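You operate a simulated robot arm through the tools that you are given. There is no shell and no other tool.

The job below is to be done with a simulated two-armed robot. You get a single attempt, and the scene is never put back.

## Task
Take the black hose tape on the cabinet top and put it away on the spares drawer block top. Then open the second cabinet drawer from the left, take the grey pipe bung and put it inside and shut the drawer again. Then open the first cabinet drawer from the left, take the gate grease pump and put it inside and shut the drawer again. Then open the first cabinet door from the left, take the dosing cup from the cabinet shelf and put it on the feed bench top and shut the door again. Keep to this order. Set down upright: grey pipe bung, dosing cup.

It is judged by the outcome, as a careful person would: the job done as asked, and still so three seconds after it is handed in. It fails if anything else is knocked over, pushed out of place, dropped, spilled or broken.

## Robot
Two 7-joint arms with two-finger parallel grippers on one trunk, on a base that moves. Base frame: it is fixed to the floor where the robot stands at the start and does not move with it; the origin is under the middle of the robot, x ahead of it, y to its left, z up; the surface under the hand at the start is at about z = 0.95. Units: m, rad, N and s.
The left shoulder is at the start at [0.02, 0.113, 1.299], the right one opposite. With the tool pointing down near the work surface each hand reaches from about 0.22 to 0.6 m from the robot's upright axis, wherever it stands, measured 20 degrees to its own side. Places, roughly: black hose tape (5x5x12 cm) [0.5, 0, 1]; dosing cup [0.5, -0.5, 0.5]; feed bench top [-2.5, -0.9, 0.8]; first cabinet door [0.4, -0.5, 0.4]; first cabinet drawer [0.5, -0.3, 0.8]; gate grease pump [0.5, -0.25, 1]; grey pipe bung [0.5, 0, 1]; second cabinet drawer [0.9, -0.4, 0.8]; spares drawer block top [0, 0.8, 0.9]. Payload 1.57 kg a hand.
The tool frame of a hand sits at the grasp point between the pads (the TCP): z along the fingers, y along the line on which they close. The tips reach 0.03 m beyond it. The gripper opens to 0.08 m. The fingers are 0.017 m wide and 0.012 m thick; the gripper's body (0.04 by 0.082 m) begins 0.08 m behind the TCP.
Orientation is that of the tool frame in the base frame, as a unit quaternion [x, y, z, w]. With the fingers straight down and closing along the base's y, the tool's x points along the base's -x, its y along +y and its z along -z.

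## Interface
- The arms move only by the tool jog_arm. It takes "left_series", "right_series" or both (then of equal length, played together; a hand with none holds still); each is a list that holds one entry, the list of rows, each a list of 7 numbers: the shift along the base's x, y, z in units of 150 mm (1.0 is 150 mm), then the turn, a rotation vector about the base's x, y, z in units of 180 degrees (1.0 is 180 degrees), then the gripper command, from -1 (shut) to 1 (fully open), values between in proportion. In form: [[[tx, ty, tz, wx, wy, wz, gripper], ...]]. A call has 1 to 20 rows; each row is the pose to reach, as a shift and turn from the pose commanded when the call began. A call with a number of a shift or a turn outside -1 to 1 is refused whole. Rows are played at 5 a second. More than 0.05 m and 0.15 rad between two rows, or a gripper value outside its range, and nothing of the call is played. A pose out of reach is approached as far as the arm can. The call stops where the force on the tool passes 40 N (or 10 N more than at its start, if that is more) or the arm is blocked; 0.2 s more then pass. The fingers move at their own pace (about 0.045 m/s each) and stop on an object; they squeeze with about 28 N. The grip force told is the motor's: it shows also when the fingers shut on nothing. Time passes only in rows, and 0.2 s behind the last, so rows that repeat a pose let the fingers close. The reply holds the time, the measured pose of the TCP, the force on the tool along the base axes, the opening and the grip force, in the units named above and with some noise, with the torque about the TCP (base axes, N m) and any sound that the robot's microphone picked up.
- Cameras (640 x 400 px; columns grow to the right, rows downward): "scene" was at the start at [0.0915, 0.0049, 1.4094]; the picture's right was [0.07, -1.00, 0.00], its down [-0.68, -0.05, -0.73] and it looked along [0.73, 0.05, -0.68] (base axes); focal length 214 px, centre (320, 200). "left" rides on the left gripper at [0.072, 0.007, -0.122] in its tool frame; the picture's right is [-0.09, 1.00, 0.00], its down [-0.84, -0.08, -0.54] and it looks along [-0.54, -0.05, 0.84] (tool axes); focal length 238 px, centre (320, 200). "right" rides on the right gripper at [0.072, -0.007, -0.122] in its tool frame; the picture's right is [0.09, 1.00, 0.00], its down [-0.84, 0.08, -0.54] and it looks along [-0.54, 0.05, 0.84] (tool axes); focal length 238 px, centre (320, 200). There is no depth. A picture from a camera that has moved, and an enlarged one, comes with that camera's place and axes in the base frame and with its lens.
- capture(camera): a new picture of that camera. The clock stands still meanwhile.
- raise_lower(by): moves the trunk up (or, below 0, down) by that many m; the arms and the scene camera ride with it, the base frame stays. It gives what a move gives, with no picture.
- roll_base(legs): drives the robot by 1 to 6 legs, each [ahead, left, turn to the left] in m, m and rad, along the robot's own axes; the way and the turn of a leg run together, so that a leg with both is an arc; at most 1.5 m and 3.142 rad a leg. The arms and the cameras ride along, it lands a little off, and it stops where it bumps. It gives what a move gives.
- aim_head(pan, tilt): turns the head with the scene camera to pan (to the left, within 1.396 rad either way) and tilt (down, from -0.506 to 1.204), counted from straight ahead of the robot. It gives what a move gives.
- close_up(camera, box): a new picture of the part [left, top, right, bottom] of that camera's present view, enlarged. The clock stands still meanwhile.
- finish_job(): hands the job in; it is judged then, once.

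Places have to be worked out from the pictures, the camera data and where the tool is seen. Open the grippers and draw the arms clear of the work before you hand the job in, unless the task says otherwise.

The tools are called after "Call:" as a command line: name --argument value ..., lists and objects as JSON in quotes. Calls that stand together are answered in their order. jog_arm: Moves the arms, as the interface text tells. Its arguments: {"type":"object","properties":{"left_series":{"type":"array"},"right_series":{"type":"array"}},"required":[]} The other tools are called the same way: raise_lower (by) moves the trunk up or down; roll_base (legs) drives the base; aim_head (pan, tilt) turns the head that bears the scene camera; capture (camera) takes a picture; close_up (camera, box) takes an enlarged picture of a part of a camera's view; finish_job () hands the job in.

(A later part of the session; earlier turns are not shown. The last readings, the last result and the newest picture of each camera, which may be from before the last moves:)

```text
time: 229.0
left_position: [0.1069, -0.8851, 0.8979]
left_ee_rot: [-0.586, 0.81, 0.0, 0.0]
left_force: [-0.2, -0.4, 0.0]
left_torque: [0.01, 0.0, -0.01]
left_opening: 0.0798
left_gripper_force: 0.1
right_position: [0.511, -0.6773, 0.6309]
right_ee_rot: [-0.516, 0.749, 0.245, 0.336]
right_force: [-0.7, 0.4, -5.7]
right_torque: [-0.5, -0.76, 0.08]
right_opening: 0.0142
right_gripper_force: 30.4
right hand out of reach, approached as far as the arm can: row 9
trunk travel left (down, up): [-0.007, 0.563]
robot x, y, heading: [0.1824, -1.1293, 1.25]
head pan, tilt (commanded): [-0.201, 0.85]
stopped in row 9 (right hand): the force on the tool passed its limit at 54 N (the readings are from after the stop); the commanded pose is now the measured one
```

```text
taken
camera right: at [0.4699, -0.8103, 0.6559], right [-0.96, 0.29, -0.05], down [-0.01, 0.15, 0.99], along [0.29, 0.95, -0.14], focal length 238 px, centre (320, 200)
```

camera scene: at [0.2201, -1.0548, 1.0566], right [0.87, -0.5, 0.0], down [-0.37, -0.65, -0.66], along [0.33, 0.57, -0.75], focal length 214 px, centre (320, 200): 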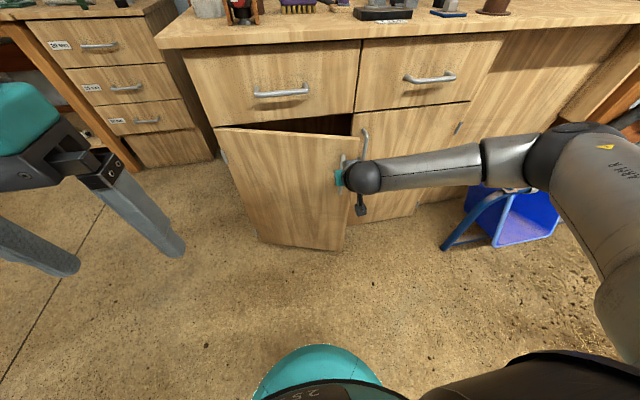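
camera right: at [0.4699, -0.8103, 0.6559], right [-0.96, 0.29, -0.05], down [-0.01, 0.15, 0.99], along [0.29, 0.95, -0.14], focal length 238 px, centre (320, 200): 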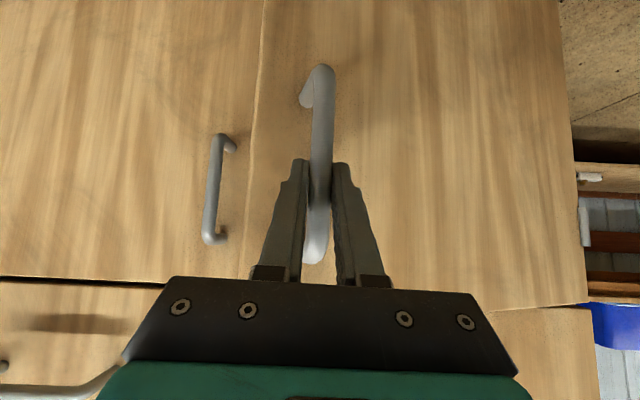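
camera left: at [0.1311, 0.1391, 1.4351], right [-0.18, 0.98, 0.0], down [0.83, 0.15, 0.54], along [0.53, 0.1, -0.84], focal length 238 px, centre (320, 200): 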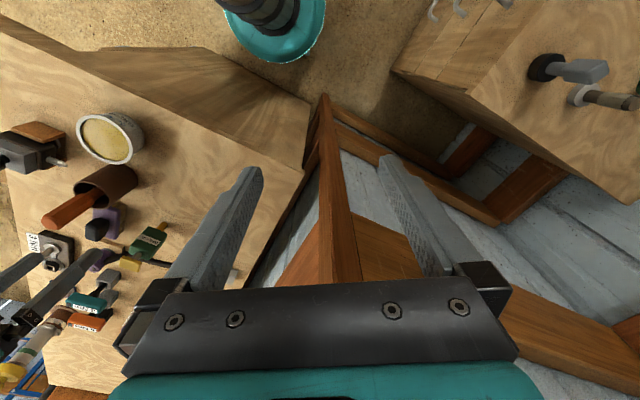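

The door is open about 20°; the arm has reached its near limit. I'll release the handle and back the base straight off.

Call:
jog_arm --right_series '[[[0, 0, 0, 0, 0, 0, 0], [0, 0, 0, 0, 0, 0, 0.5], [0, 0, 0, 0, 0, 0, 0.7], [0, 0, 0, 0, 0, 0, 0.7]]]'

Call:
roll_base --legs '[[-0.14, 0, 0]]'

Call:
capture --camera "scene"

Call:
capture --camera "right"

```text
time: 230.0
left_position: [0.1085, -0.8833, 0.8986]
left_ee_rot: [-0.586, 0.81, 0.0, 0.0]
left_force: [0.5, -0.1, 0.3]
left_torque: [-0.02, 0.02, -0.04]
left_opening: 0.08
left_gripper_force: 0.1
right_position: [0.5116, -0.6758, 0.633]
right_ee_rot: [-0.514, 0.749, 0.248, 0.336]
right_force: [-0.1, -0.3, -0.2]
right_torque: [-0.01, 0.01, 0.01]
right_opening: 0.0678
right_gripper_force: 0.0
trunk travel left (down, up): [-0.007, 0.563]
robot x, y, heading: [0.1816, -1.13, 1.249]
head pan, tilt (commanded): [-0.201, 0.85]
```

```text
time: 231.3
left_position: [0.064, -1.0178, 0.899]
left_ee_rot: [-0.587, 0.809, 0.0, 0.0]
left_force: [-0.1, 1.1, -0.7]
left_torque: [0.02, 0.01, 0.01]
left_opening: 0.08
left_gripper_force: 0.1
right_position: [0.4663, -0.8085, 0.6333]
right_ee_rot: [-0.515, 0.749, 0.248, 0.337]
right_force: [0.5, 1.0, -0.3]
right_torque: [0.01, -0.04, -0.01]
right_opening: 0.0679
right_gripper_force: 0.1
trunk travel left (down, up): [-0.007, 0.563]
robot x, y, heading: [0.1407, -1.2655, 1.248]
head pan, tilt (commanded): [-0.201, 0.85]
```

```text
taken
camera scene: at [0.1762, -1.1888, 1.0565], right [0.87, -0.5, 0.0], down [-0.37, -0.65, -0.66], along [0.33, 0.57, -0.75], focal length 214 px, centre (320, 200)
```

scene: 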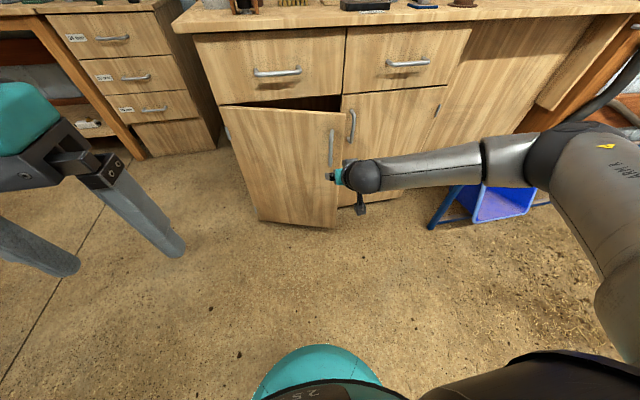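

```text
taken
camera right: at [0.4256, -0.9424, 0.6576], right [-0.96, 0.29, -0.05], down [0.0, 0.14, 0.99], along [0.29, 0.95, -0.14], focal length 238 px, centre (320, 200)
```

right: 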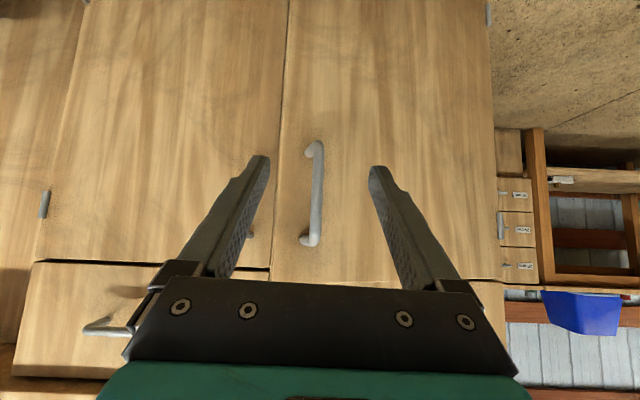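

The door stays at 20°. I'll bring the right hand back to a downward, tucked pose. Then I'll move the base to the right and closer, so the left hand can hook over the door's top edge and swing it open.

Call:
jog_arm --right_series '[[[0.03, -0.1, 0.1, -0.0321, 0.0119, 0, 0.7], [0.06, -0.22, 0.22, -0.0642, 0.0238, 0, 0.5], [0.09, -0.35, 0.36, -0.0964, 0.0356, 0, 0], [0.125, -0.5, 0.5, -0.1285, 0.0475, 0, -1], [0.155, -0.62, 0.62, -0.1606, 0.0594, 0, -1], [0.19, -0.75, 0.75, -0.1927, 0.0712, 0, -1], [0.22, -0.87, 0.87, -0.225, 0.083, 0, -1], [0.25, -0.97, 0.97, -0.257, 0.095, 0, -1], [0.25, -0.97, 0.97, -0.257, 0.095, 0, -1]]]'

Call:
roll_base --legs '[[0, -0.25, 0.005], [0.13, 0, 0]]'

Call:
aim_head --pan 0.2 --tilt 0.75

Call:
capture --camera "scene"

Call:
capture --camera "left"

```text
time: 233.3
left_position: [0.0647, -1.0201, 0.898]
left_ee_rot: [-0.587, 0.81, 0.0, -0.001]
left_force: [0.1, -1.0, -0.2]
left_torque: [0.02, 0.0, 0.0]
left_opening: 0.0799
left_gripper_force: 0.1
right_position: [0.5043, -0.9554, 0.778]
right_ee_rot: [-0.564, 0.826, 0.006, -0.004]
right_force: [-0.4, 0.4, 0.2]
right_torque: [-0.02, -0.01, 0.03]
right_opening: 0.0
right_gripper_force: 20.9
trunk travel left (down, up): [-0.007, 0.563]
robot x, y, heading: [0.1337, -1.2621, 1.255]
head pan, tilt (commanded): [-0.201, 0.85]
```

```text
time: 236.1
left_position: [0.3423, -0.9745, 0.8981]
left_ee_rot: [-0.589, 0.808, 0.0, 0.0]
left_force: [0.4, 0.5, -0.5]
left_torque: [-0.02, -0.01, -0.01]
left_opening: 0.0801
left_gripper_force: 0.1
right_position: [0.7817, -0.908, 0.7764]
right_ee_rot: [-0.566, 0.824, 0.007, -0.004]
right_force: [0.0, 0.6, -0.8]
right_torque: [0.04, -0.03, 0.0]
right_opening: 0.0
right_gripper_force: 21.4
trunk travel left (down, up): [-0.007, 0.563]
robot x, y, heading: [0.4164, -1.2195, 1.259]
head pan, tilt (commanded): [-0.201, 0.85]
```

```text
time: 236.9
left_position: [0.3425, -0.975, 0.8979]
left_ee_rot: [-0.589, 0.808, 0.0, 0.0]
left_force: [-0.4, 1.0, -0.4]
left_torque: [-0.01, -0.01, 0.02]
left_opening: 0.0798
left_gripper_force: 0.0
right_position: [0.7818, -0.9087, 0.7766]
right_ee_rot: [-0.566, 0.824, 0.008, -0.004]
right_force: [-0.1, 0.9, -0.4]
right_torque: [0.03, 0.01, 0.03]
right_opening: 0.0
right_gripper_force: 20.9
trunk travel left (down, up): [-0.007, 0.563]
robot x, y, heading: [0.417, -1.2244, 1.257]
head pan, tilt (commanded): [0.201, 0.75]
```

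```text
taken
camera scene: at [0.4266, -1.1303, 1.0645], right [0.99, -0.11, 0.0], down [-0.08, -0.68, -0.73], along [0.08, 0.73, -0.68], focal length 214 px, centre (320, 200)
```

scene: 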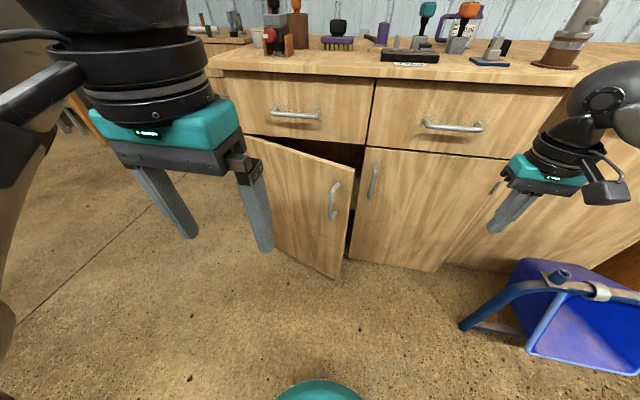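

```text
taken
camera left: at [0.3153, -1.0412, 1.0201], right [-0.92, 0.39, 0.0], down [0.33, 0.77, 0.54], along [0.21, 0.5, -0.84], focal length 238 px, centre (320, 200)
```

left: 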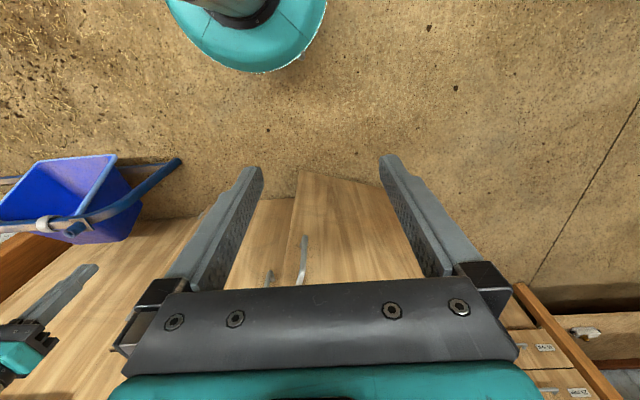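

The robot is now right of the door. I'll move 6 cm closer, close the left fingers, tilt the left hand 30°, and bring it up in front of the door's top edge.

Call:
roll_base --legs '[[0.06, 0, 0]]'

Call:
jog_arm --left_series '[[[0.05, 0.1, -0.05, 0.04, -0.013, 0, 0], [0.1, 0.25, -0.15, 0.08, -0.026, 0, -1], [0.15, 0.45, -0.3, 0.12, -0.039, 0, -1], [0.2, 0.65, -0.45, 0.1585, -0.0515, 0, -1], [0.25, 0.85, -0.55, 0.1585, -0.0515, 0, -1], [0.25, 0.85, -0.55, 0.1585, -0.0515, 0, -1]]]'

Call:
capture --camera "scene"

Call:
capture --camera "left"

```text
time: 237.9
left_position: [0.3601, -0.9175, 0.8977]
left_ee_rot: [-0.59, 0.808, 0.0, 0.0]
left_force: [0.5, 0.4, -0.1]
left_torque: [-0.03, -0.01, 0.0]
left_opening: 0.08
left_gripper_force: 0.1
right_position: [0.8005, -0.8518, 0.7766]
right_ee_rot: [-0.566, 0.824, 0.006, -0.004]
right_force: [-0.2, 0.2, 0.4]
right_torque: [-0.03, 0.03, -0.01]
right_opening: 0.0002
right_gripper_force: 21.1
trunk travel left (down, up): [-0.007, 0.563]
robot x, y, heading: [0.4379, -1.1655, 1.261]
head pan, tilt (commanded): [0.201, 0.75]
```

```text
time: 239.3
left_position: [0.399, -0.7871, 0.8161]
left_ee_rot: [-0.568, 0.781, 0.151, 0.209]
left_force: [-0.8, 0.4, -0.2]
left_torque: [0.01, 0.0, -0.04]
left_opening: 0.0
left_gripper_force: 20.8
left hand out of reach, approached as far as the arm can: row 2, 3, 4
right_position: [0.8011, -0.8516, 0.776]
right_ee_rot: [-0.565, 0.825, 0.007, -0.004]
right_force: [0.4, -0.2, 1.0]
right_torque: [0.0, 0.02, 0.01]
right_opening: 0.0002
right_gripper_force: 21.5
trunk travel left (down, up): [-0.007, 0.563]
robot x, y, heading: [0.4359, -1.1625, 1.261]
head pan, tilt (commanded): [0.201, 0.75]
```

```text
taken
camera scene: at [0.4449, -1.0734, 1.0645], right [0.99, -0.11, 0.0], down [-0.08, -0.68, -0.73], along [0.08, 0.73, -0.68], focal length 214 px, centre (320, 200)
```

scene: 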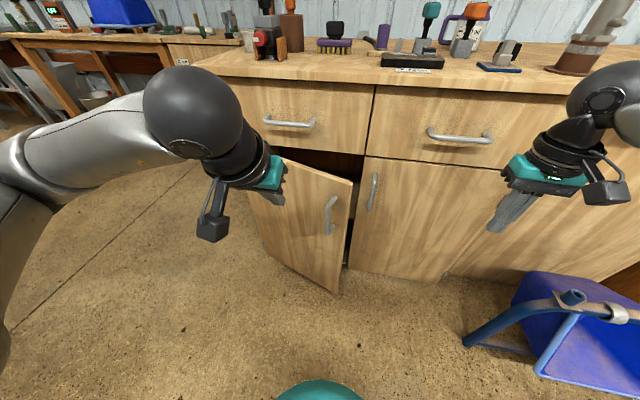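

```text
taken
camera left: at [0.356, -0.9036, 0.8864], right [-0.92, 0.38, 0.04], down [0.21, 0.41, 0.89], along [0.32, 0.83, -0.46], focal length 238 px, centre (320, 200)
```

left: 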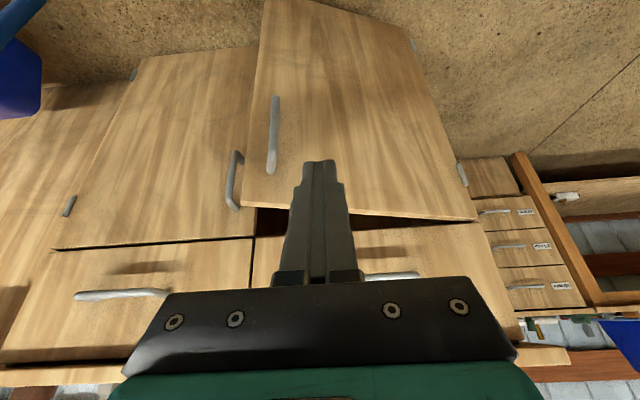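

The left hand is in place and tilted, and I can see the dark gap above the door's top edge. I'll advance to just above and behind that edge.

Call:
jog_arm --left_series '[[[0.1, 0.2, 0, 0, 0, 0, -1], [0.2, 0.4, 0, 0, 0, 0, -1], [0.3, 0.6, 0, 0, 0, 0, -1], [0.397, 0.782, 0, 0, 0, 0, -1], [0.397, 0.782, 0, 0, 0, 0, -1]]]'

Call:
capture --camera "left"

```text
time: 240.5
left_position: [0.4591, -0.6712, 0.8171]
left_ee_rot: [-0.568, 0.781, 0.152, 0.211]
left_force: [0.2, 0.0, -0.2]
left_torque: [0.0, 0.0, -0.03]
left_opening: 0.0
left_gripper_force: 20.9
right_position: [0.8008, -0.8514, 0.777]
right_ee_rot: [-0.566, 0.824, 0.007, -0.004]
right_force: [1.0, 0.1, 0.4]
right_torque: [0.0, 0.01, -0.02]
right_opening: 0.0
right_gripper_force: 21.0
trunk travel left (down, up): [-0.007, 0.563]
robot x, y, heading: [0.4321, -1.1674, 1.264]
head pan, tilt (commanded): [0.201, 0.75]
```

```text
taken
camera left: at [0.4157, -0.7877, 0.8863], right [-0.92, 0.38, 0.04], down [0.21, 0.41, 0.89], along [0.32, 0.83, -0.46], focal length 238 px, centre (320, 200)
```

left: 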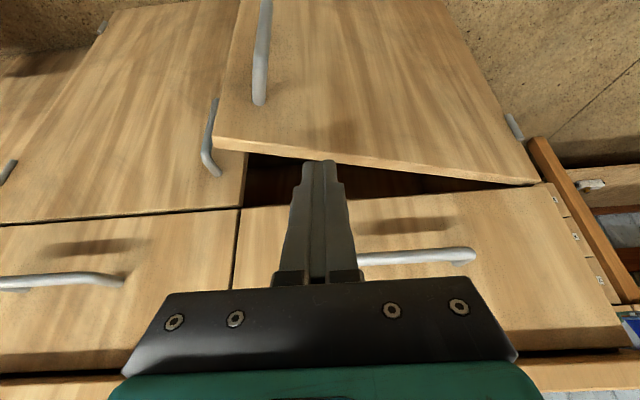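

Call:
jog_arm --left_series '[[[0.1, 0.17, -0.08, 0, 0, 0, -1], [0.2, 0.35, -0.16, 0, 0, 0, -1], [0.305, 0.523, -0.247, 0, 0, 0, -1], [0.305, 0.523, -0.247, 0, 0, 0, -1]]]'

Call:
capture --camera "left"

Call:
close_up --camera "scene" --box '[230, 60, 400, 220]'

```text
time: 241.5
left_position: [0.5054, -0.5934, 0.7794]
left_ee_rot: [-0.568, 0.781, 0.152, 0.209]
left_force: [-0.8, -0.2, 0.7]
left_torque: [0.02, 0.02, 0.0]
left_opening: 0.0001
left_gripper_force: 21.4
right_position: [0.8013, -0.8509, 0.7769]
right_ee_rot: [-0.565, 0.825, 0.007, -0.004]
right_force: [-0.2, 0.2, -0.4]
right_torque: [0.0, -0.02, -0.03]
right_opening: 0.0
right_gripper_force: 21.3
trunk travel left (down, up): [-0.007, 0.563]
robot x, y, heading: [0.4317, -1.167, 1.26]
head pan, tilt (commanded): [0.201, 0.75]
```

```text
taken
camera left: at [0.462, -0.7094, 0.8489], right [-0.92, 0.38, 0.04], down [0.21, 0.41, 0.89], along [0.32, 0.83, -0.46], focal length 238 px, centre (320, 200)
```

left: 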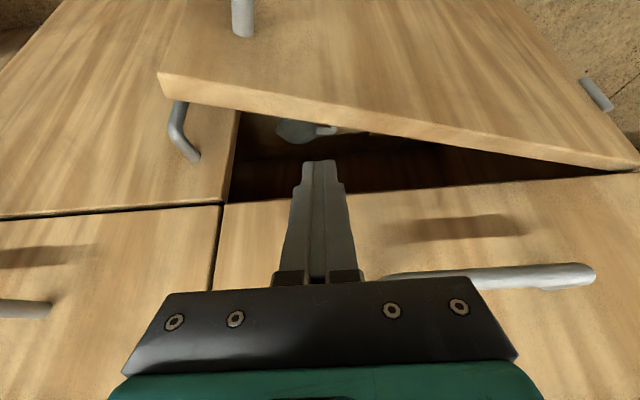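

```text
2.50 times, centred on (315, 140) of scene
camera zoom: at [0.445, -1.0734, 1.0645], right [0.99, -0.11, 0.0], down [-0.08, -0.68, -0.73], along [0.08, 0.73, -0.68], focal length 536 px, centre (332, 350)
```

zoom: 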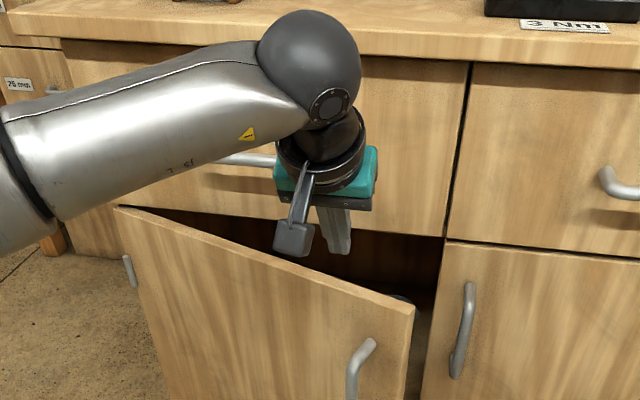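

The fingertips are above and behind the door's top edge, and I can glimpse a grey item inside on the shelf. I'll slide the fingers down behind the door.

Call:
jog_arm --left_series '[[[0.021, 0.063, -0.115, 0, 0, 0, -1], [0.042, 0.127, -0.231, 0, 0, 0, -1], [0.062, 0.19, -0.346, 0, 0, 0, -1], [0.083, 0.253, -0.462, 0, 0, 0, -1], [0.083, 0.253, -0.462, 0, 0, 0, -1]]]'

Call:
capture --camera "left"

```text
time: 242.7
left_position: [0.5168, -0.5553, 0.7072]
left_ee_rot: [-0.569, 0.781, 0.152, 0.21]
left_force: [0.3, 1.0, -1.3]
left_torque: [0.0, 0.0, 0.05]
left_opening: 0.0
left_gripper_force: 21.4
right_position: [0.8013, -0.8512, 0.7763]
right_ee_rot: [-0.566, 0.825, 0.007, -0.004]
right_force: [0.1, -0.1, 0.0]
right_torque: [-0.02, 0.02, 0.01]
right_opening: 0.0
right_gripper_force: 21.1
trunk travel left (down, up): [-0.007, 0.563]
robot x, y, heading: [0.4332, -1.1607, 1.266]
head pan, tilt (commanded): [0.201, 0.75]
```

```text
taken
camera left: at [0.4738, -0.6715, 0.7789], right [-0.92, 0.38, 0.04], down [0.21, 0.41, 0.89], along [0.32, 0.83, -0.46], focal length 238 px, centre (320, 200)
```

left: 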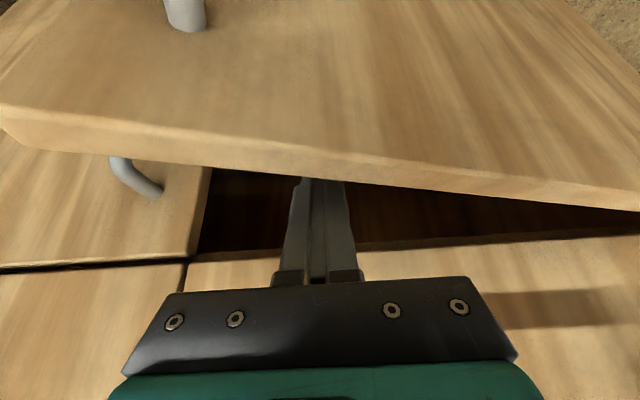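

The fingers are hooked behind the door's top edge. I'll swing the door open along its arc.

Call:
jog_arm --left_series '[[[-0.078, -0.13, 0, 0, 0, 0, -1], [-0.189, -0.284, 0, 0, 0, 0, -1], [-0.313, -0.429, 0, 0, 0, 0, -1], [-0.449, -0.561, 0, 0, 0, 0, -1], [-0.597, -0.682, 0, 0, 0, 0, -1], [-0.754, -0.789, 0, 0, 0, 0, -1], [-0.92, -0.883, 0, 0, 0, 0, -1], [-0.92, -0.883, 0, 0, 0, 0, -1]]]'

Call:
capture --camera "scene"

Call:
capture --camera "left"

```text
time: 244.5
left_position: [0.3789, -0.691, 0.7096]
left_ee_rot: [-0.569, 0.78, 0.152, 0.209]
left_force: [-0.1, -0.7, 0.1]
left_torque: [-0.03, 0.01, 0.04]
left_opening: 0.0
left_gripper_force: 20.9
right_position: [0.802, -0.8518, 0.7778]
right_ee_rot: [-0.566, 0.824, 0.007, -0.003]
right_force: [-1.0, 0.8, 0.2]
right_torque: [-0.01, -0.03, 0.0]
right_opening: 0.0001
right_gripper_force: 21.1
trunk travel left (down, up): [-0.007, 0.563]
robot x, y, heading: [0.4334, -1.1658, 1.259]
head pan, tilt (commanded): [0.201, 0.75]
```

```text
taken
camera scene: at [0.4448, -1.0735, 1.0645], right [0.99, -0.11, 0.0], down [-0.08, -0.68, -0.73], along [0.08, 0.73, -0.68], focal length 214 px, centre (320, 200)
```

scene: 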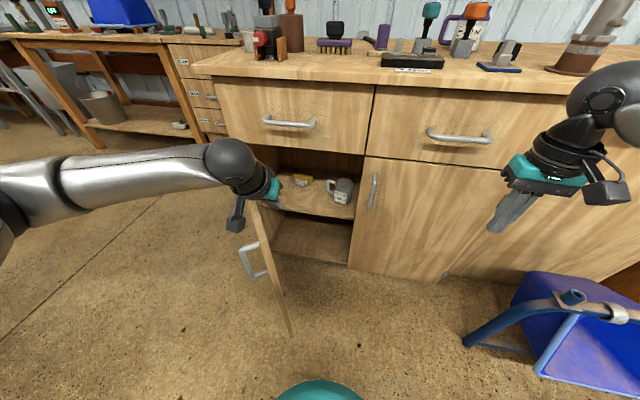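

```text
taken
camera left: at [0.3352, -0.8055, 0.7803], right [-0.92, 0.38, 0.04], down [0.21, 0.41, 0.89], along [0.32, 0.83, -0.46], focal length 238 px, centre (320, 200)
```

left: 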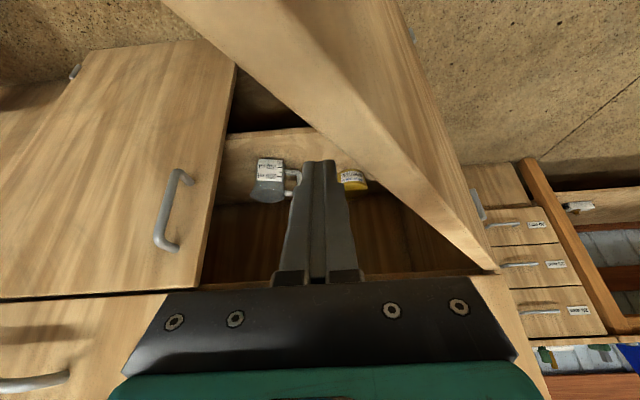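

The door swings well, and on the shelf I can see a grey measuring cup with a label and handle, next to a small yellow item. I'll continue the swing past 90°.

Call:
jog_arm --left_series '[[[-0.173, -0.078, 0, 0, 0, 0, -1], [-0.353, -0.142, 0, 0, 0, 0, -1], [-0.537, -0.189, 0, 0, 0, 0, -1], [-0.725, -0.219, 0, 0, 0, 0, -1], [-0.914, -0.233, 0, 0, 0, 0, -1], [-0.914, -0.233, 0, 0, 0, 0, -1]]]'

Call:
jog_arm --left_series '[[[-0.19, 0.002, 0, 0, 0, 0, -1], [-0.379, 0.021, 0, 0, 0, 0, -1], [-0.566, 0.056, 0, 0, 0, 0, -1], [-0.749, 0.108, 0, 0, 0, 0, -1], [-0.927, 0.175, 0, 0, 0, 0, -1], [-0.927, 0.175, 0, 0, 0, 0, -1]]]'

Call:
capture --camera "scene"

Call:
capture --camera "left"

```text
time: 245.9
left_position: [0.2422, -0.7242, 0.7085]
left_ee_rot: [-0.569, 0.781, 0.151, 0.21]
left_force: [-0.4, -0.5, 1.1]
left_torque: [0.0, 0.02, 0.0]
left_opening: 0.0
left_gripper_force: 21.2
right_position: [0.8015, -0.8523, 0.7767]
right_ee_rot: [-0.566, 0.825, 0.007, -0.003]
right_force: [0.0, 0.5, -0.1]
right_torque: [0.03, -0.02, 0.0]
right_opening: 0.0
right_gripper_force: 21.7
trunk travel left (down, up): [-0.007, 0.563]
robot x, y, heading: [0.4332, -1.1654, 1.258]
head pan, tilt (commanded): [0.201, 0.75]
```

```text
time: 247.2
left_position: [0.1159, -0.7006, 0.7081]
left_ee_rot: [-0.565, 0.784, 0.14, 0.217]
left_force: [8.7, -4.3, 0.7]
left_torque: [0.08, 0.09, -0.07]
left_opening: 0.0
left_gripper_force: 21.3
right_position: [0.8031, -0.8525, 0.7761]
right_ee_rot: [-0.566, 0.824, 0.007, -0.004]
right_force: [-0.8, -0.2, -0.1]
right_torque: [0.02, 0.02, -0.02]
right_opening: 0.0
right_gripper_force: 21.7
trunk travel left (down, up): [-0.007, 0.563]
robot x, y, heading: [0.4362, -1.1655, 1.256]
head pan, tilt (commanded): [0.201, 0.75]
stopped in row 6 (left hand): the force on the tool passed its limit at 43 N (the readings are from after the stop); the commanded pose is now the measured one
```

```text
taken
camera scene: at [0.4462, -1.0744, 1.0645], right [0.99, -0.11, 0.0], down [-0.08, -0.68, -0.73], along [0.08, 0.73, -0.68], focal length 214 px, centre (320, 200)
```

scene: 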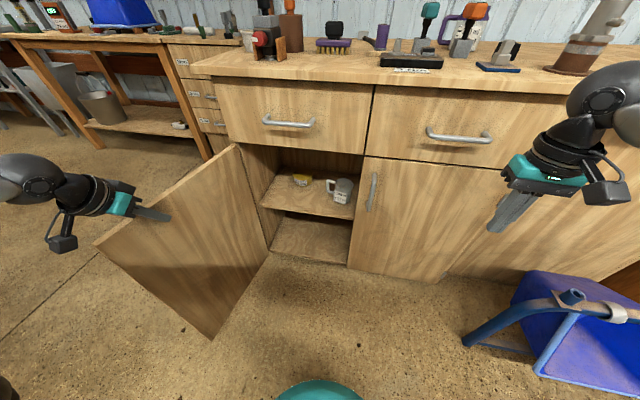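

```text
taken
camera left: at [0.0696, -0.8149, 0.7781], right [-0.92, 0.4, 0.02], down [0.2, 0.41, 0.89], along [0.35, 0.82, -0.46], focal length 238 px, centre (320, 200)
```

left: 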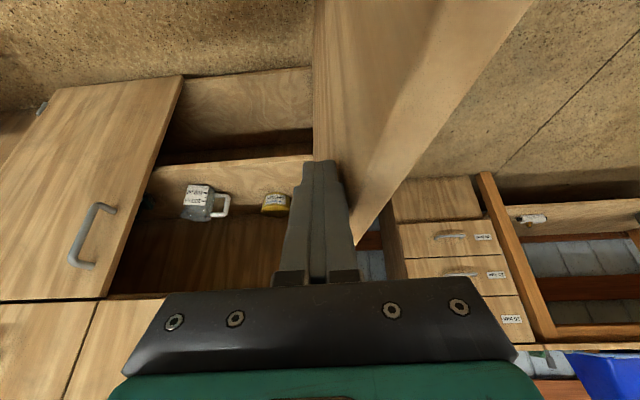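

The door is open about 98° and has met its stop. I'll lift the left hand clear of the door's top edge and zoom in on the shelf.

Call:
jog_arm --left_series '[[[0.05, 0, 0.1, 0, 0, 0, -1], [0.07, 0, 0.3, 0, 0, 0, -1], [0.07, 0, 0.6, 0, 0, 0, -1], [0.07, 0, 0.9, 0, 0, 0, -1], [0.07, 0, 0.9, 0, 0, 0, -1]]]'

Call:
close_up --camera "scene" --box '[240, 130, 380, 270]'

Call:
capture --camera "left"

```text
time: 248.4
left_position: [0.1234, -0.7007, 0.8454]
left_ee_rot: [-0.565, 0.784, 0.143, 0.215]
left_force: [-0.7, -0.8, -0.1]
left_torque: [-0.02, 0.0, 0.0]
left_opening: 0.0001
left_gripper_force: 21.2
right_position: [0.8021, -0.8531, 0.7759]
right_ee_rot: [-0.566, 0.824, 0.007, -0.004]
right_force: [-0.1, 0.3, -0.8]
right_torque: [-0.02, -0.01, 0.0]
right_opening: 0.0001
right_gripper_force: 21.3
trunk travel left (down, up): [-0.007, 0.563]
robot x, y, heading: [0.4339, -1.1648, 1.254]
head pan, tilt (commanded): [0.201, 0.75]
```

```text
2.86 times, centred on (310, 200) of scene
camera zoom: at [0.4457, -1.074, 1.0645], right [0.99, -0.11, 0.0], down [-0.08, -0.68, -0.73], along [0.08, 0.73, -0.68], focal length 613 px, centre (349, 200)
```

zoom: 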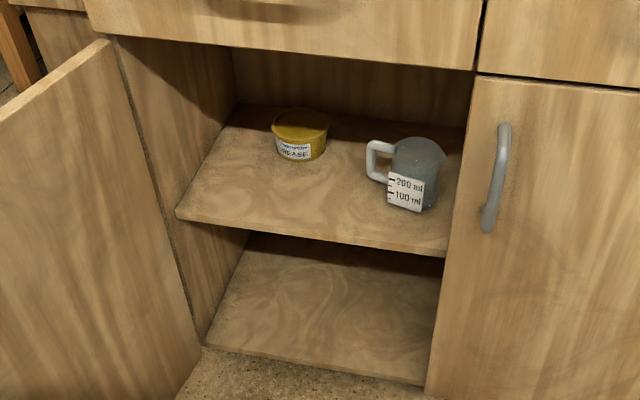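

```text
taken
camera left: at [0.078, -0.8152, 0.9149], right [-0.92, 0.4, 0.03], down [0.2, 0.41, 0.89], along [0.34, 0.82, -0.46], focal length 238 px, centre (320, 200)
```

left: 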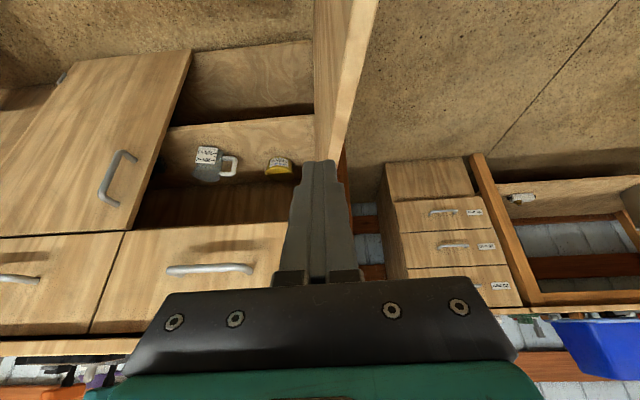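

The dosing cup (grey, labelled 100/200 ml, with a white handle on its left) stands on the shelf next to a tin of grease. I'll get a closer look from the left camera for triangulation.

Call:
close_up --camera "left" --box '[130, 90, 330, 250]'

Call:
capture --camera "right"

```text
2.50 times, centred on (230, 170) of left
camera zoom: at [0.078, -0.8152, 0.9149], right [-0.92, 0.4, 0.03], down [0.2, 0.41, 0.89], along [0.34, 0.82, -0.46], focal length 596 px, centre (545, 275)
```

zoom: 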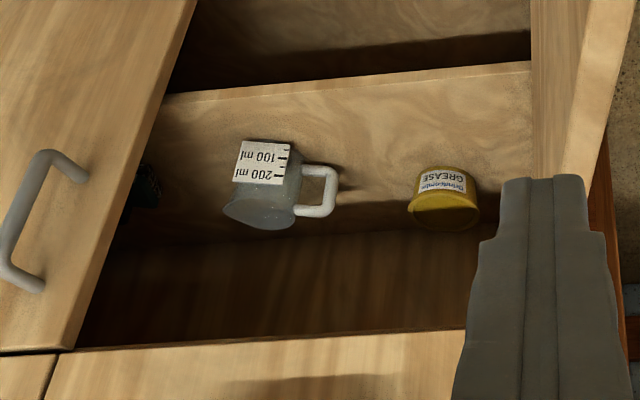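

```text
taken
camera right: at [0.7846, -0.9234, 0.8985], right [-0.96, 0.27, 0.02], down [0.24, 0.8, 0.54], along [0.14, 0.53, -0.84], focal length 238 px, centre (320, 200)
```

right: 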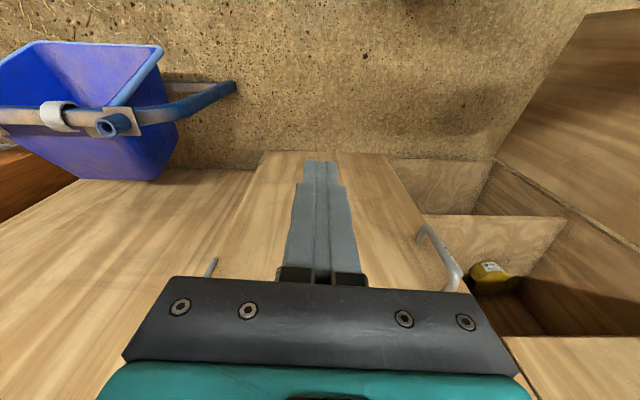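

Triangulating: the shelf surface is at z of about 0.424, and the cup's axis is near (0.625, -0.393), which is L=0.39 and 0.18 m in from the tabletop edge. Its rim is at z of about 0.504 and its handle points left. I'll tuck the left hand back to its neutral pose first.

Call:
jog_arm --left_series '[[[0.1, -0.2, 0.2, -0.04, 0.013, 0, -1], [0.3, -0.4, 0.4, -0.08, 0.026, 0, -1], [0.5, -0.6, 0.55, -0.12, 0.039, 0, -1], [0.7, -0.75, 0.6, -0.1585, 0.0515, 0, -1], [0.9, -0.9, 0.6, -0.1585, 0.0515, 0, -1], [0.9, -0.9, 0.6, -0.1585, 0.0515, 0, -1]]]'

Call:
capture --camera "scene"

```text
refused: row 2 steps farther than a row can; nothing moved
```

```text
taken
camera scene: at [0.4457, -1.074, 1.0645], right [0.99, -0.11, 0.0], down [-0.08, -0.68, -0.73], along [0.08, 0.73, -0.68], focal length 214 px, centre (320, 200)
```

scene: 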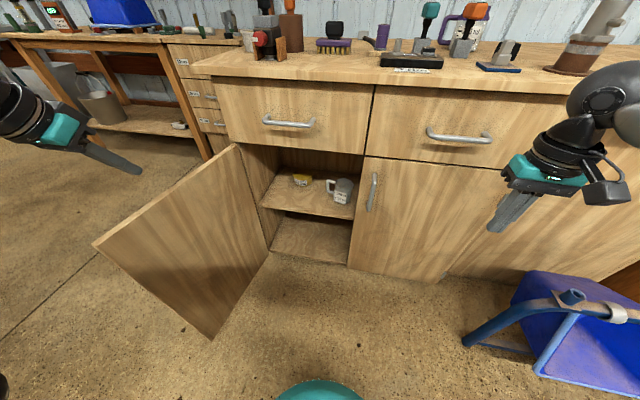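

The rows stepped too far, so I'll resend the same move with smaller steps.

Call:
jog_arm --left_series '[[[0.1, -0.12, 0.12, -0.03, 0.01, 0, -1], [0.22, -0.26, 0.24, -0.06, 0.02, 0, -1], [0.35, -0.4, 0.36, -0.09, 0.03, 0, -1], [0.48, -0.54, 0.46, -0.12, 0.039, 0, -1], [0.62, -0.66, 0.54, -0.1585, 0.0515, 0, -1], [0.76, -0.78, 0.6, -0.1585, 0.0515, 0, -1], [0.9, -0.9, 0.6, -0.1585, 0.0515, 0, -1], [0.9, -0.9, 0.6, -0.1585, 0.0515, 0, -1]]]'

Call:
capture --camera "scene"

```text
time: 250.2
left_position: [0.2588, -0.8349, 0.9309]
left_ee_rot: [-0.587, 0.809, -0.011, 0.006]
left_force: [0.1, -0.4, 0.3]
left_torque: [0.0, -0.01, -0.01]
left_opening: 0.0
left_gripper_force: 21.0
right_position: [0.8022, -0.8527, 0.776]
right_ee_rot: [-0.567, 0.824, 0.007, -0.003]
right_force: [0.3, 0.2, -0.2]
right_torque: [0.0, 0.03, 0.0]
right_opening: 0.0001
right_gripper_force: 20.4
trunk travel left (down, up): [-0.007, 0.563]
robot x, y, heading: [0.4355, -1.164, 1.256]
head pan, tilt (commanded): [0.201, 0.75]
```

```text
taken
camera scene: at [0.4457, -1.074, 1.0645], right [0.99, -0.11, 0.0], down [-0.08, -0.68, -0.73], along [0.08, 0.73, -0.68], focal length 214 px, centre (320, 200)
```

scene: 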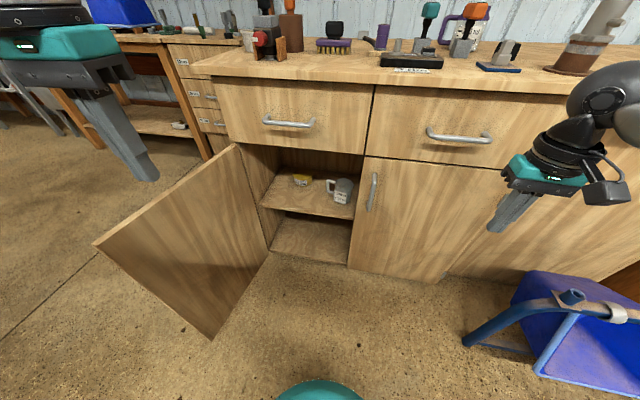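

Call:
jog_arm --left_series '[[[0.18, -0.15, 0, 0, 0, 0, -1], [0.37, -0.3, 0, 0, 0, 0, -1], [0.55, -0.46, 0, 0, 0, 0, -1], [0.55, -0.46, 0, 0, 0, 0, -1]]]'

Call:
roll_base --legs '[[0, 0.23, 0]]'

Call:
jog_arm --right_series '[[[-0.02, 0.0, -0.12, 0.04, -0.013, 0, -1], [-0.04, 0.0, -0.25, 0.08, -0.026, 0, -1], [-0.06, 0.05, -0.4, 0.12, -0.039, 0, 0], [-0.08, 0.1, -0.55, 0.16, -0.052, 0, 0.5], [-0.09, 0.15, -0.7, 0.2, -0.065, 0, 0.5], [-0.1, 0.2, -0.85, 0.24, -0.078, 0, 0.5], [-0.1, 0.25, -1.0, 0.28, -0.091, 0, 0.5], [-0.1, 0.25, -1.0, 0.28, -0.091, 0, 0.5]]]'

Call:
capture --camera "scene"

Call:
capture --camera "right"

```text
time: 251.2
left_position: [0.3422, -0.9063, 0.9322]
left_ee_rot: [-0.587, 0.809, -0.011, 0.007]
left_force: [-0.5, -0.2, -0.5]
left_torque: [0.01, 0.0, 0.01]
left_opening: 0.0
left_gripper_force: 21.4
right_position: [0.8023, -0.8531, 0.7768]
right_ee_rot: [-0.566, 0.825, 0.007, -0.003]
right_force: [0.4, 0.8, -0.1]
right_torque: [0.0, -0.01, 0.0]
right_opening: 0.0001
right_gripper_force: 21.1
trunk travel left (down, up): [-0.007, 0.563]
robot x, y, heading: [0.4341, -1.1603, 1.259]
head pan, tilt (commanded): [0.201, 0.75]
```

```text
time: 253.0
left_position: [0.1196, -0.833, 0.9315]
left_ee_rot: [-0.588, 0.809, -0.01, 0.007]
left_force: [-0.4, -0.3, -0.8]
left_torque: [0.0, 0.04, 0.0]
left_opening: 0.0
left_gripper_force: 21.4
right_position: [0.58, -0.7806, 0.7757]
right_ee_rot: [-0.566, 0.825, 0.007, -0.005]
right_force: [-0.1, -0.1, -0.3]
right_torque: [0.01, -0.03, 0.03]
right_opening: 0.0
right_gripper_force: 21.2
trunk travel left (down, up): [-0.007, 0.563]
robot x, y, heading: [0.2097, -1.0907, 1.259]
head pan, tilt (commanded): [0.201, 0.75]
```

```text
time: 254.8
left_position: [0.1198, -0.8325, 0.934]
left_ee_rot: [-0.588, 0.809, -0.011, 0.007]
left_force: [0.2, 0.7, -0.4]
left_torque: [0.01, 0.01, -0.01]
left_opening: 0.0
left_gripper_force: 21.3
right_position: [0.5627, -0.7512, 0.6506]
right_ee_rot: [-0.524, 0.758, 0.242, 0.303]
right_force: [-0.2, -0.5, -0.4]
right_torque: [-0.01, 0.0, -0.02]
right_opening: 0.0601
right_gripper_force: 0.0
right hand out of reach, approached as far as the arm can: row 7, 8
trunk travel left (down, up): [-0.007, 0.563]
robot x, y, heading: [0.2082, -1.0929, 1.26]
head pan, tilt (commanded): [0.201, 0.75]
```

```text
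taken
camera scene: at [0.2231, -1.0018, 1.0645], right [0.99, -0.11, 0.0], down [-0.08, -0.68, -0.73], along [0.08, 0.73, -0.68], focal length 214 px, centre (320, 200)
```

scene: 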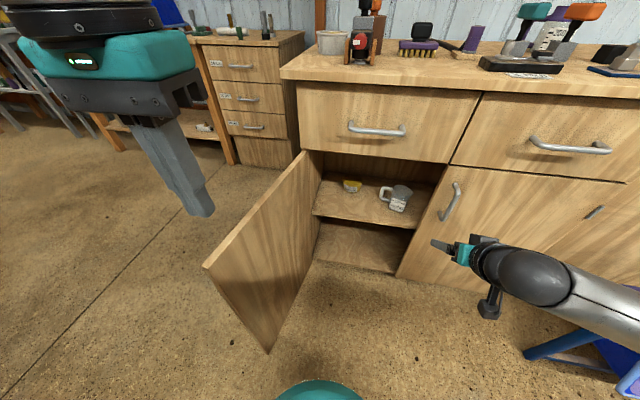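

```text
taken
camera right: at [0.526, -0.8828, 0.6834], right [-0.96, 0.27, -0.02], down [0.04, 0.2, 0.98], along [0.27, 0.94, -0.2], focal length 238 px, centre (320, 200)
```

right: 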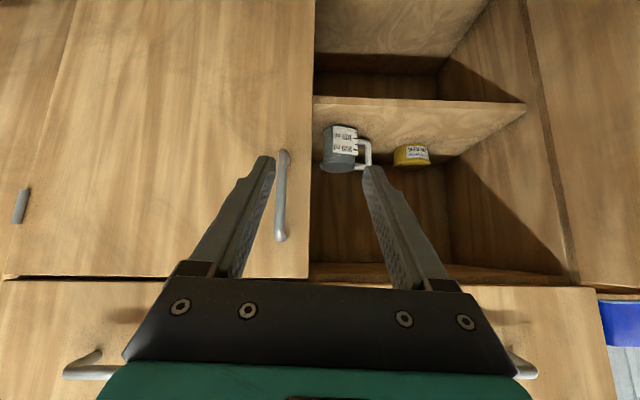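

The right camera now has a clear view of the cup and its handle, so I'll zoom in.

Call:
close_up --camera "right" --box '[300, 90, 460, 200]'

Call:
close_up --camera "scene" --box '[310, 140, 470, 270]'

```text
3.64 times, centred on (380, 145) of right
camera zoom: at [0.526, -0.8828, 0.6834], right [-0.96, 0.27, -0.02], down [0.04, 0.2, 0.98], along [0.27, 0.94, -0.2], focal length 867 px, centre (102, 400)
```

zoom: 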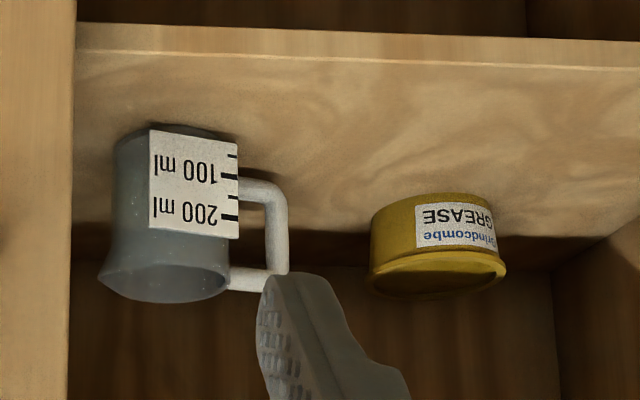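

```text
3.08 times, centred on (390, 205) of scene
camera zoom: at [0.2231, -1.0018, 1.0645], right [0.99, -0.11, 0.0], down [-0.08, -0.68, -0.73], along [0.08, 0.73, -0.68], focal length 660 px, centre (105, 185)
```

zoom: 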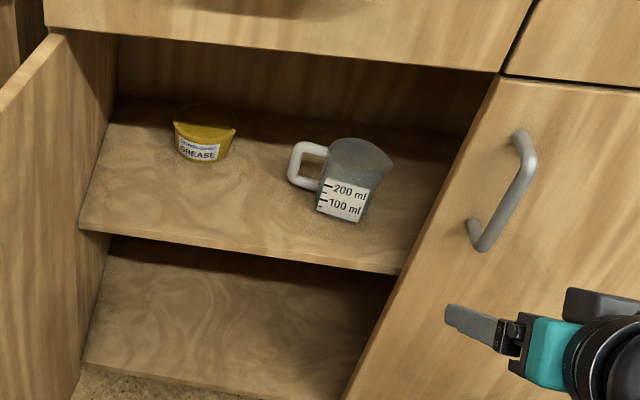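

The handle points left, so it would block a straight-on grasp of the body. Turned about 35° to the right, the fingers can close across the cup's free diameter (roughly 7 cm), front-right to back-left. I'll shift the right hand left and yaw it that way, fully open.

Call:
jog_arm --right_series '[[[-0.15, 0.08, 0, 0, 0, -0.037, 1], [-0.31, 0.16, 0, 0, 0, -0.075, 1], [-0.47, 0.24, 0, 0, 0, -0.112, 1], [-0.63, 0.32, 0, 0, 0, -0.15, 1], [-0.78, 0.4, 0, 0, 0, -0.187, 1], [-0.78, 0.4, 0, 0, 0, -0.187, 1]]]'

Call:
capture --camera "right"

Call:
capture --camera "scene"

```text
time: 256.2
left_position: [0.1201, -0.8321, 0.9327]
left_ee_rot: [-0.587, 0.809, -0.011, 0.007]
left_force: [-0.7, -0.5, -0.7]
left_torque: [0.0, -0.04, 0.01]
left_opening: 0.0002
left_gripper_force: 21.1
right_position: [0.4469, -0.6898, 0.651]
right_ee_rot: [-0.28, 0.878, 0.143, 0.361]
right_force: [0.3, 0.2, -0.2]
right_torque: [0.0, 0.02, 0.06]
right_opening: 0.0799
right_gripper_force: 0.1
right hand out of reach, approached as far as the arm can: row 1
trunk travel left (down, up): [-0.007, 0.563]
robot x, y, heading: [0.211, -1.0963, 1.257]
head pan, tilt (commanded): [0.201, 0.75]
```

```text
taken
camera right: at [0.3424, -0.7787, 0.6839], right [-0.65, 0.76, -0.02], down [0.14, 0.14, 0.98], along [0.75, 0.63, -0.2], focal length 238 px, centre (320, 200)
```

right: 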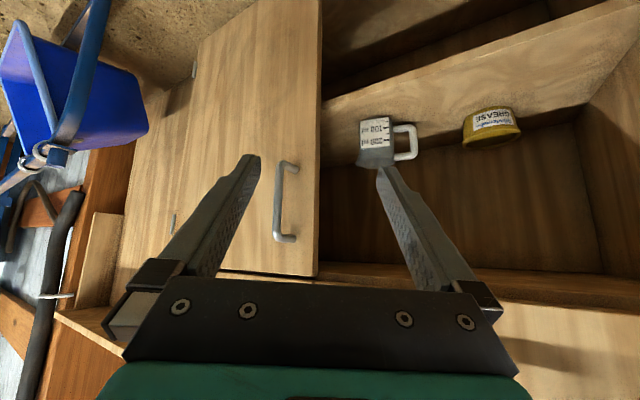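

```text
taken
camera scene: at [0.223, -1.0017, 1.0645], right [0.99, -0.11, 0.0], down [-0.08, -0.68, -0.73], along [0.08, 0.73, -0.68], focal length 214 px, centre (320, 200)
```

scene: 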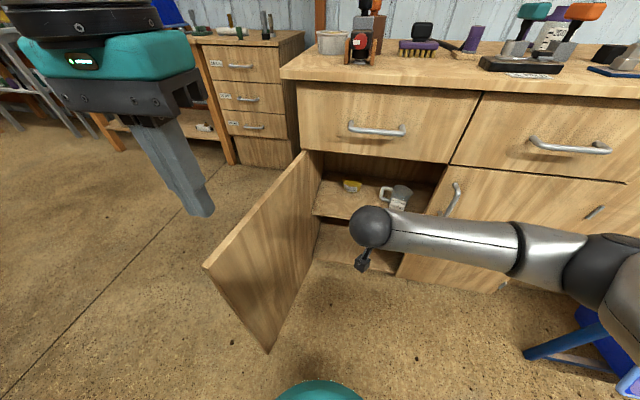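

The hand now points about 57° from the cabinet's length axis, tilted 46° downward. I'll lower and extend it a bit before bringing the base closer.

Call:
jog_arm --right_series '[[[0.04, 0.1, -0.12, 0, 0, 0, 1], [0.08, 0.22, -0.25, 0, 0, 0, 1], [0.13, 0.34, -0.4, 0, 0, 0, 1], [0.17, 0.46, -0.55, 0, 0, 0, 1], [0.2, 0.57, -0.7, 0, 0, 0, 1], [0.2, 0.57, -0.7, 0, 0, 0, 1]]]'

Call:
capture --camera "right"

Call:
capture --camera "scene"

```text
time: 257.6
left_position: [0.1199, -0.832, 0.9333]
left_ee_rot: [-0.588, 0.809, -0.011, 0.006]
left_force: [-0.9, 0.1, 0.2]
left_torque: [0.03, -0.02, 0.01]
left_opening: 0.0
left_gripper_force: 21.0
right_position: [0.4758, -0.6047, 0.5434]
right_ee_rot: [-0.282, 0.878, 0.144, 0.359]
right_force: [0.2, 0.3, 0.4]
right_torque: [-0.01, 0.02, 0.01]
right_opening: 0.0799
right_gripper_force: 0.1
trunk travel left (down, up): [-0.007, 0.563]
robot x, y, heading: [0.2155, -1.0896, 1.26]
head pan, tilt (commanded): [0.201, 0.75]
```

```text
taken
camera right: at [0.3709, -0.6944, 0.5772], right [-0.65, 0.76, -0.02], down [0.14, 0.14, 0.98], along [0.75, 0.63, -0.2], focal length 238 px, centre (320, 200)
```

right: 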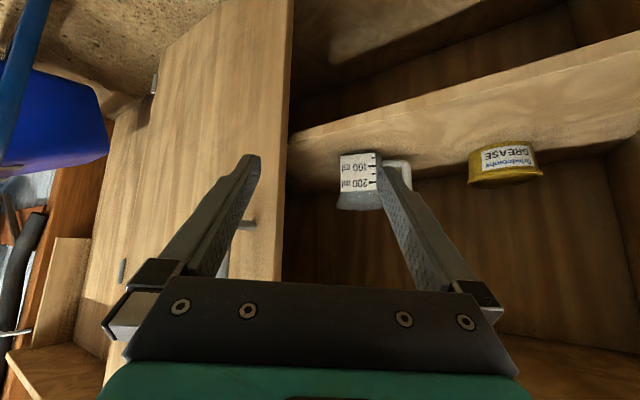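

```text
taken
camera scene: at [0.2231, -1.0018, 1.0645], right [0.99, -0.11, 0.0], down [-0.08, -0.68, -0.73], along [0.08, 0.73, -0.68], focal length 214 px, centre (320, 200)
```

scene: 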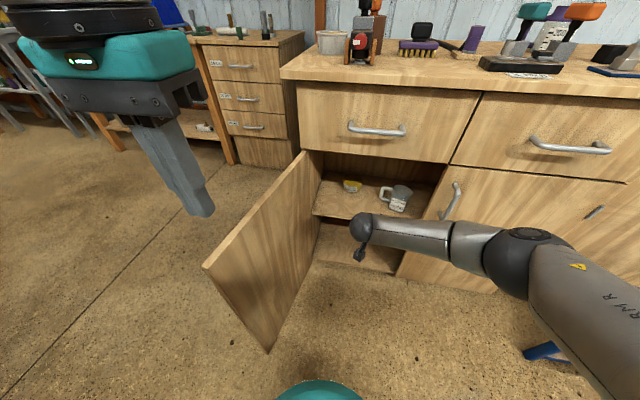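

The arm reached the lower pose. I'll advance the base in two steps, checking clearance to the door, handles and drawer in between.

Call:
roll_base --legs '[[0.11, 0, 0]]'

Call:
capture --camera "scene"

Call:
capture --camera "right"

```text
time: 258.8
left_position: [0.1538, -0.7272, 0.9339]
left_ee_rot: [-0.589, 0.808, -0.011, 0.007]
left_force: [-0.8, 0.4, 0.9]
left_torque: [0.01, 0.02, 0.02]
left_opening: 0.0001
left_gripper_force: 21.4
right_position: [0.509, -0.4998, 0.5435]
right_ee_rot: [-0.283, 0.878, 0.144, 0.359]
right_force: [-0.3, -0.3, 0.1]
right_torque: [0.01, 0.01, 0.04]
right_opening: 0.0799
right_gripper_force: 0.0
trunk travel left (down, up): [-0.007, 0.563]
robot x, y, heading: [0.2446, -0.9857, 1.26]
head pan, tilt (commanded): [0.201, 0.75]
```

```text
taken
camera scene: at [0.2568, -0.8971, 1.0645], right [0.99, -0.11, 0.0], down [-0.08, -0.68, -0.73], along [0.08, 0.73, -0.68], focal length 214 px, centre (320, 200)
```

scene: 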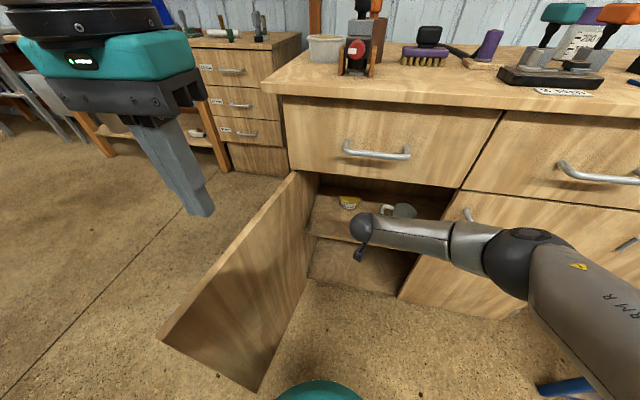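

```text
taken
camera right: at [0.4043, -0.5898, 0.5774], right [-0.65, 0.76, -0.02], down [0.14, 0.14, 0.98], along [0.75, 0.63, -0.2], focal length 238 px, centre (320, 200)
```

right: 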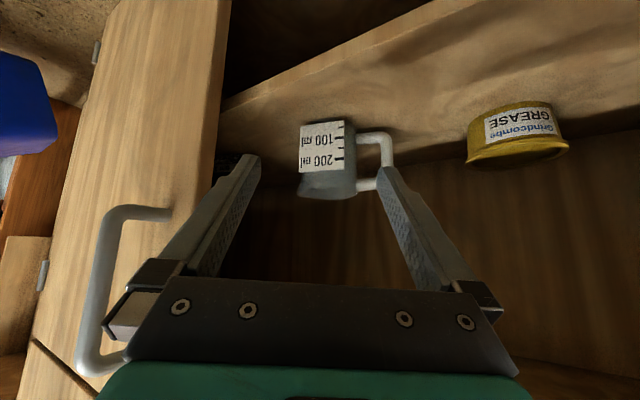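

Call:
close_up --camera "right" --box '[240, 100, 440, 220]'

```text
3.20 times, centred on (340, 160) of right
camera zoom: at [0.4043, -0.5898, 0.5774], right [-0.65, 0.76, -0.02], down [0.14, 0.14, 0.98], along [0.75, 0.63, -0.2], focal length 763 px, centre (256, 328)
```

zoom: 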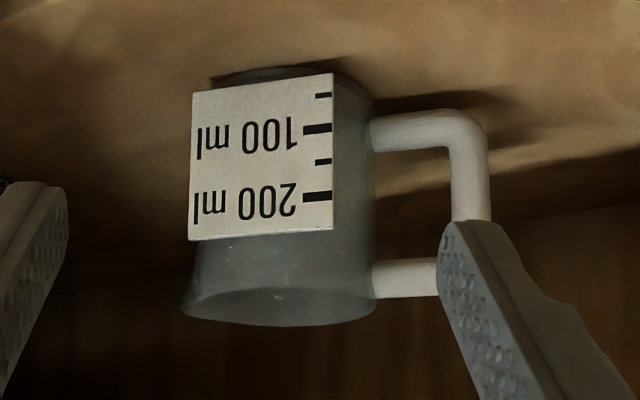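

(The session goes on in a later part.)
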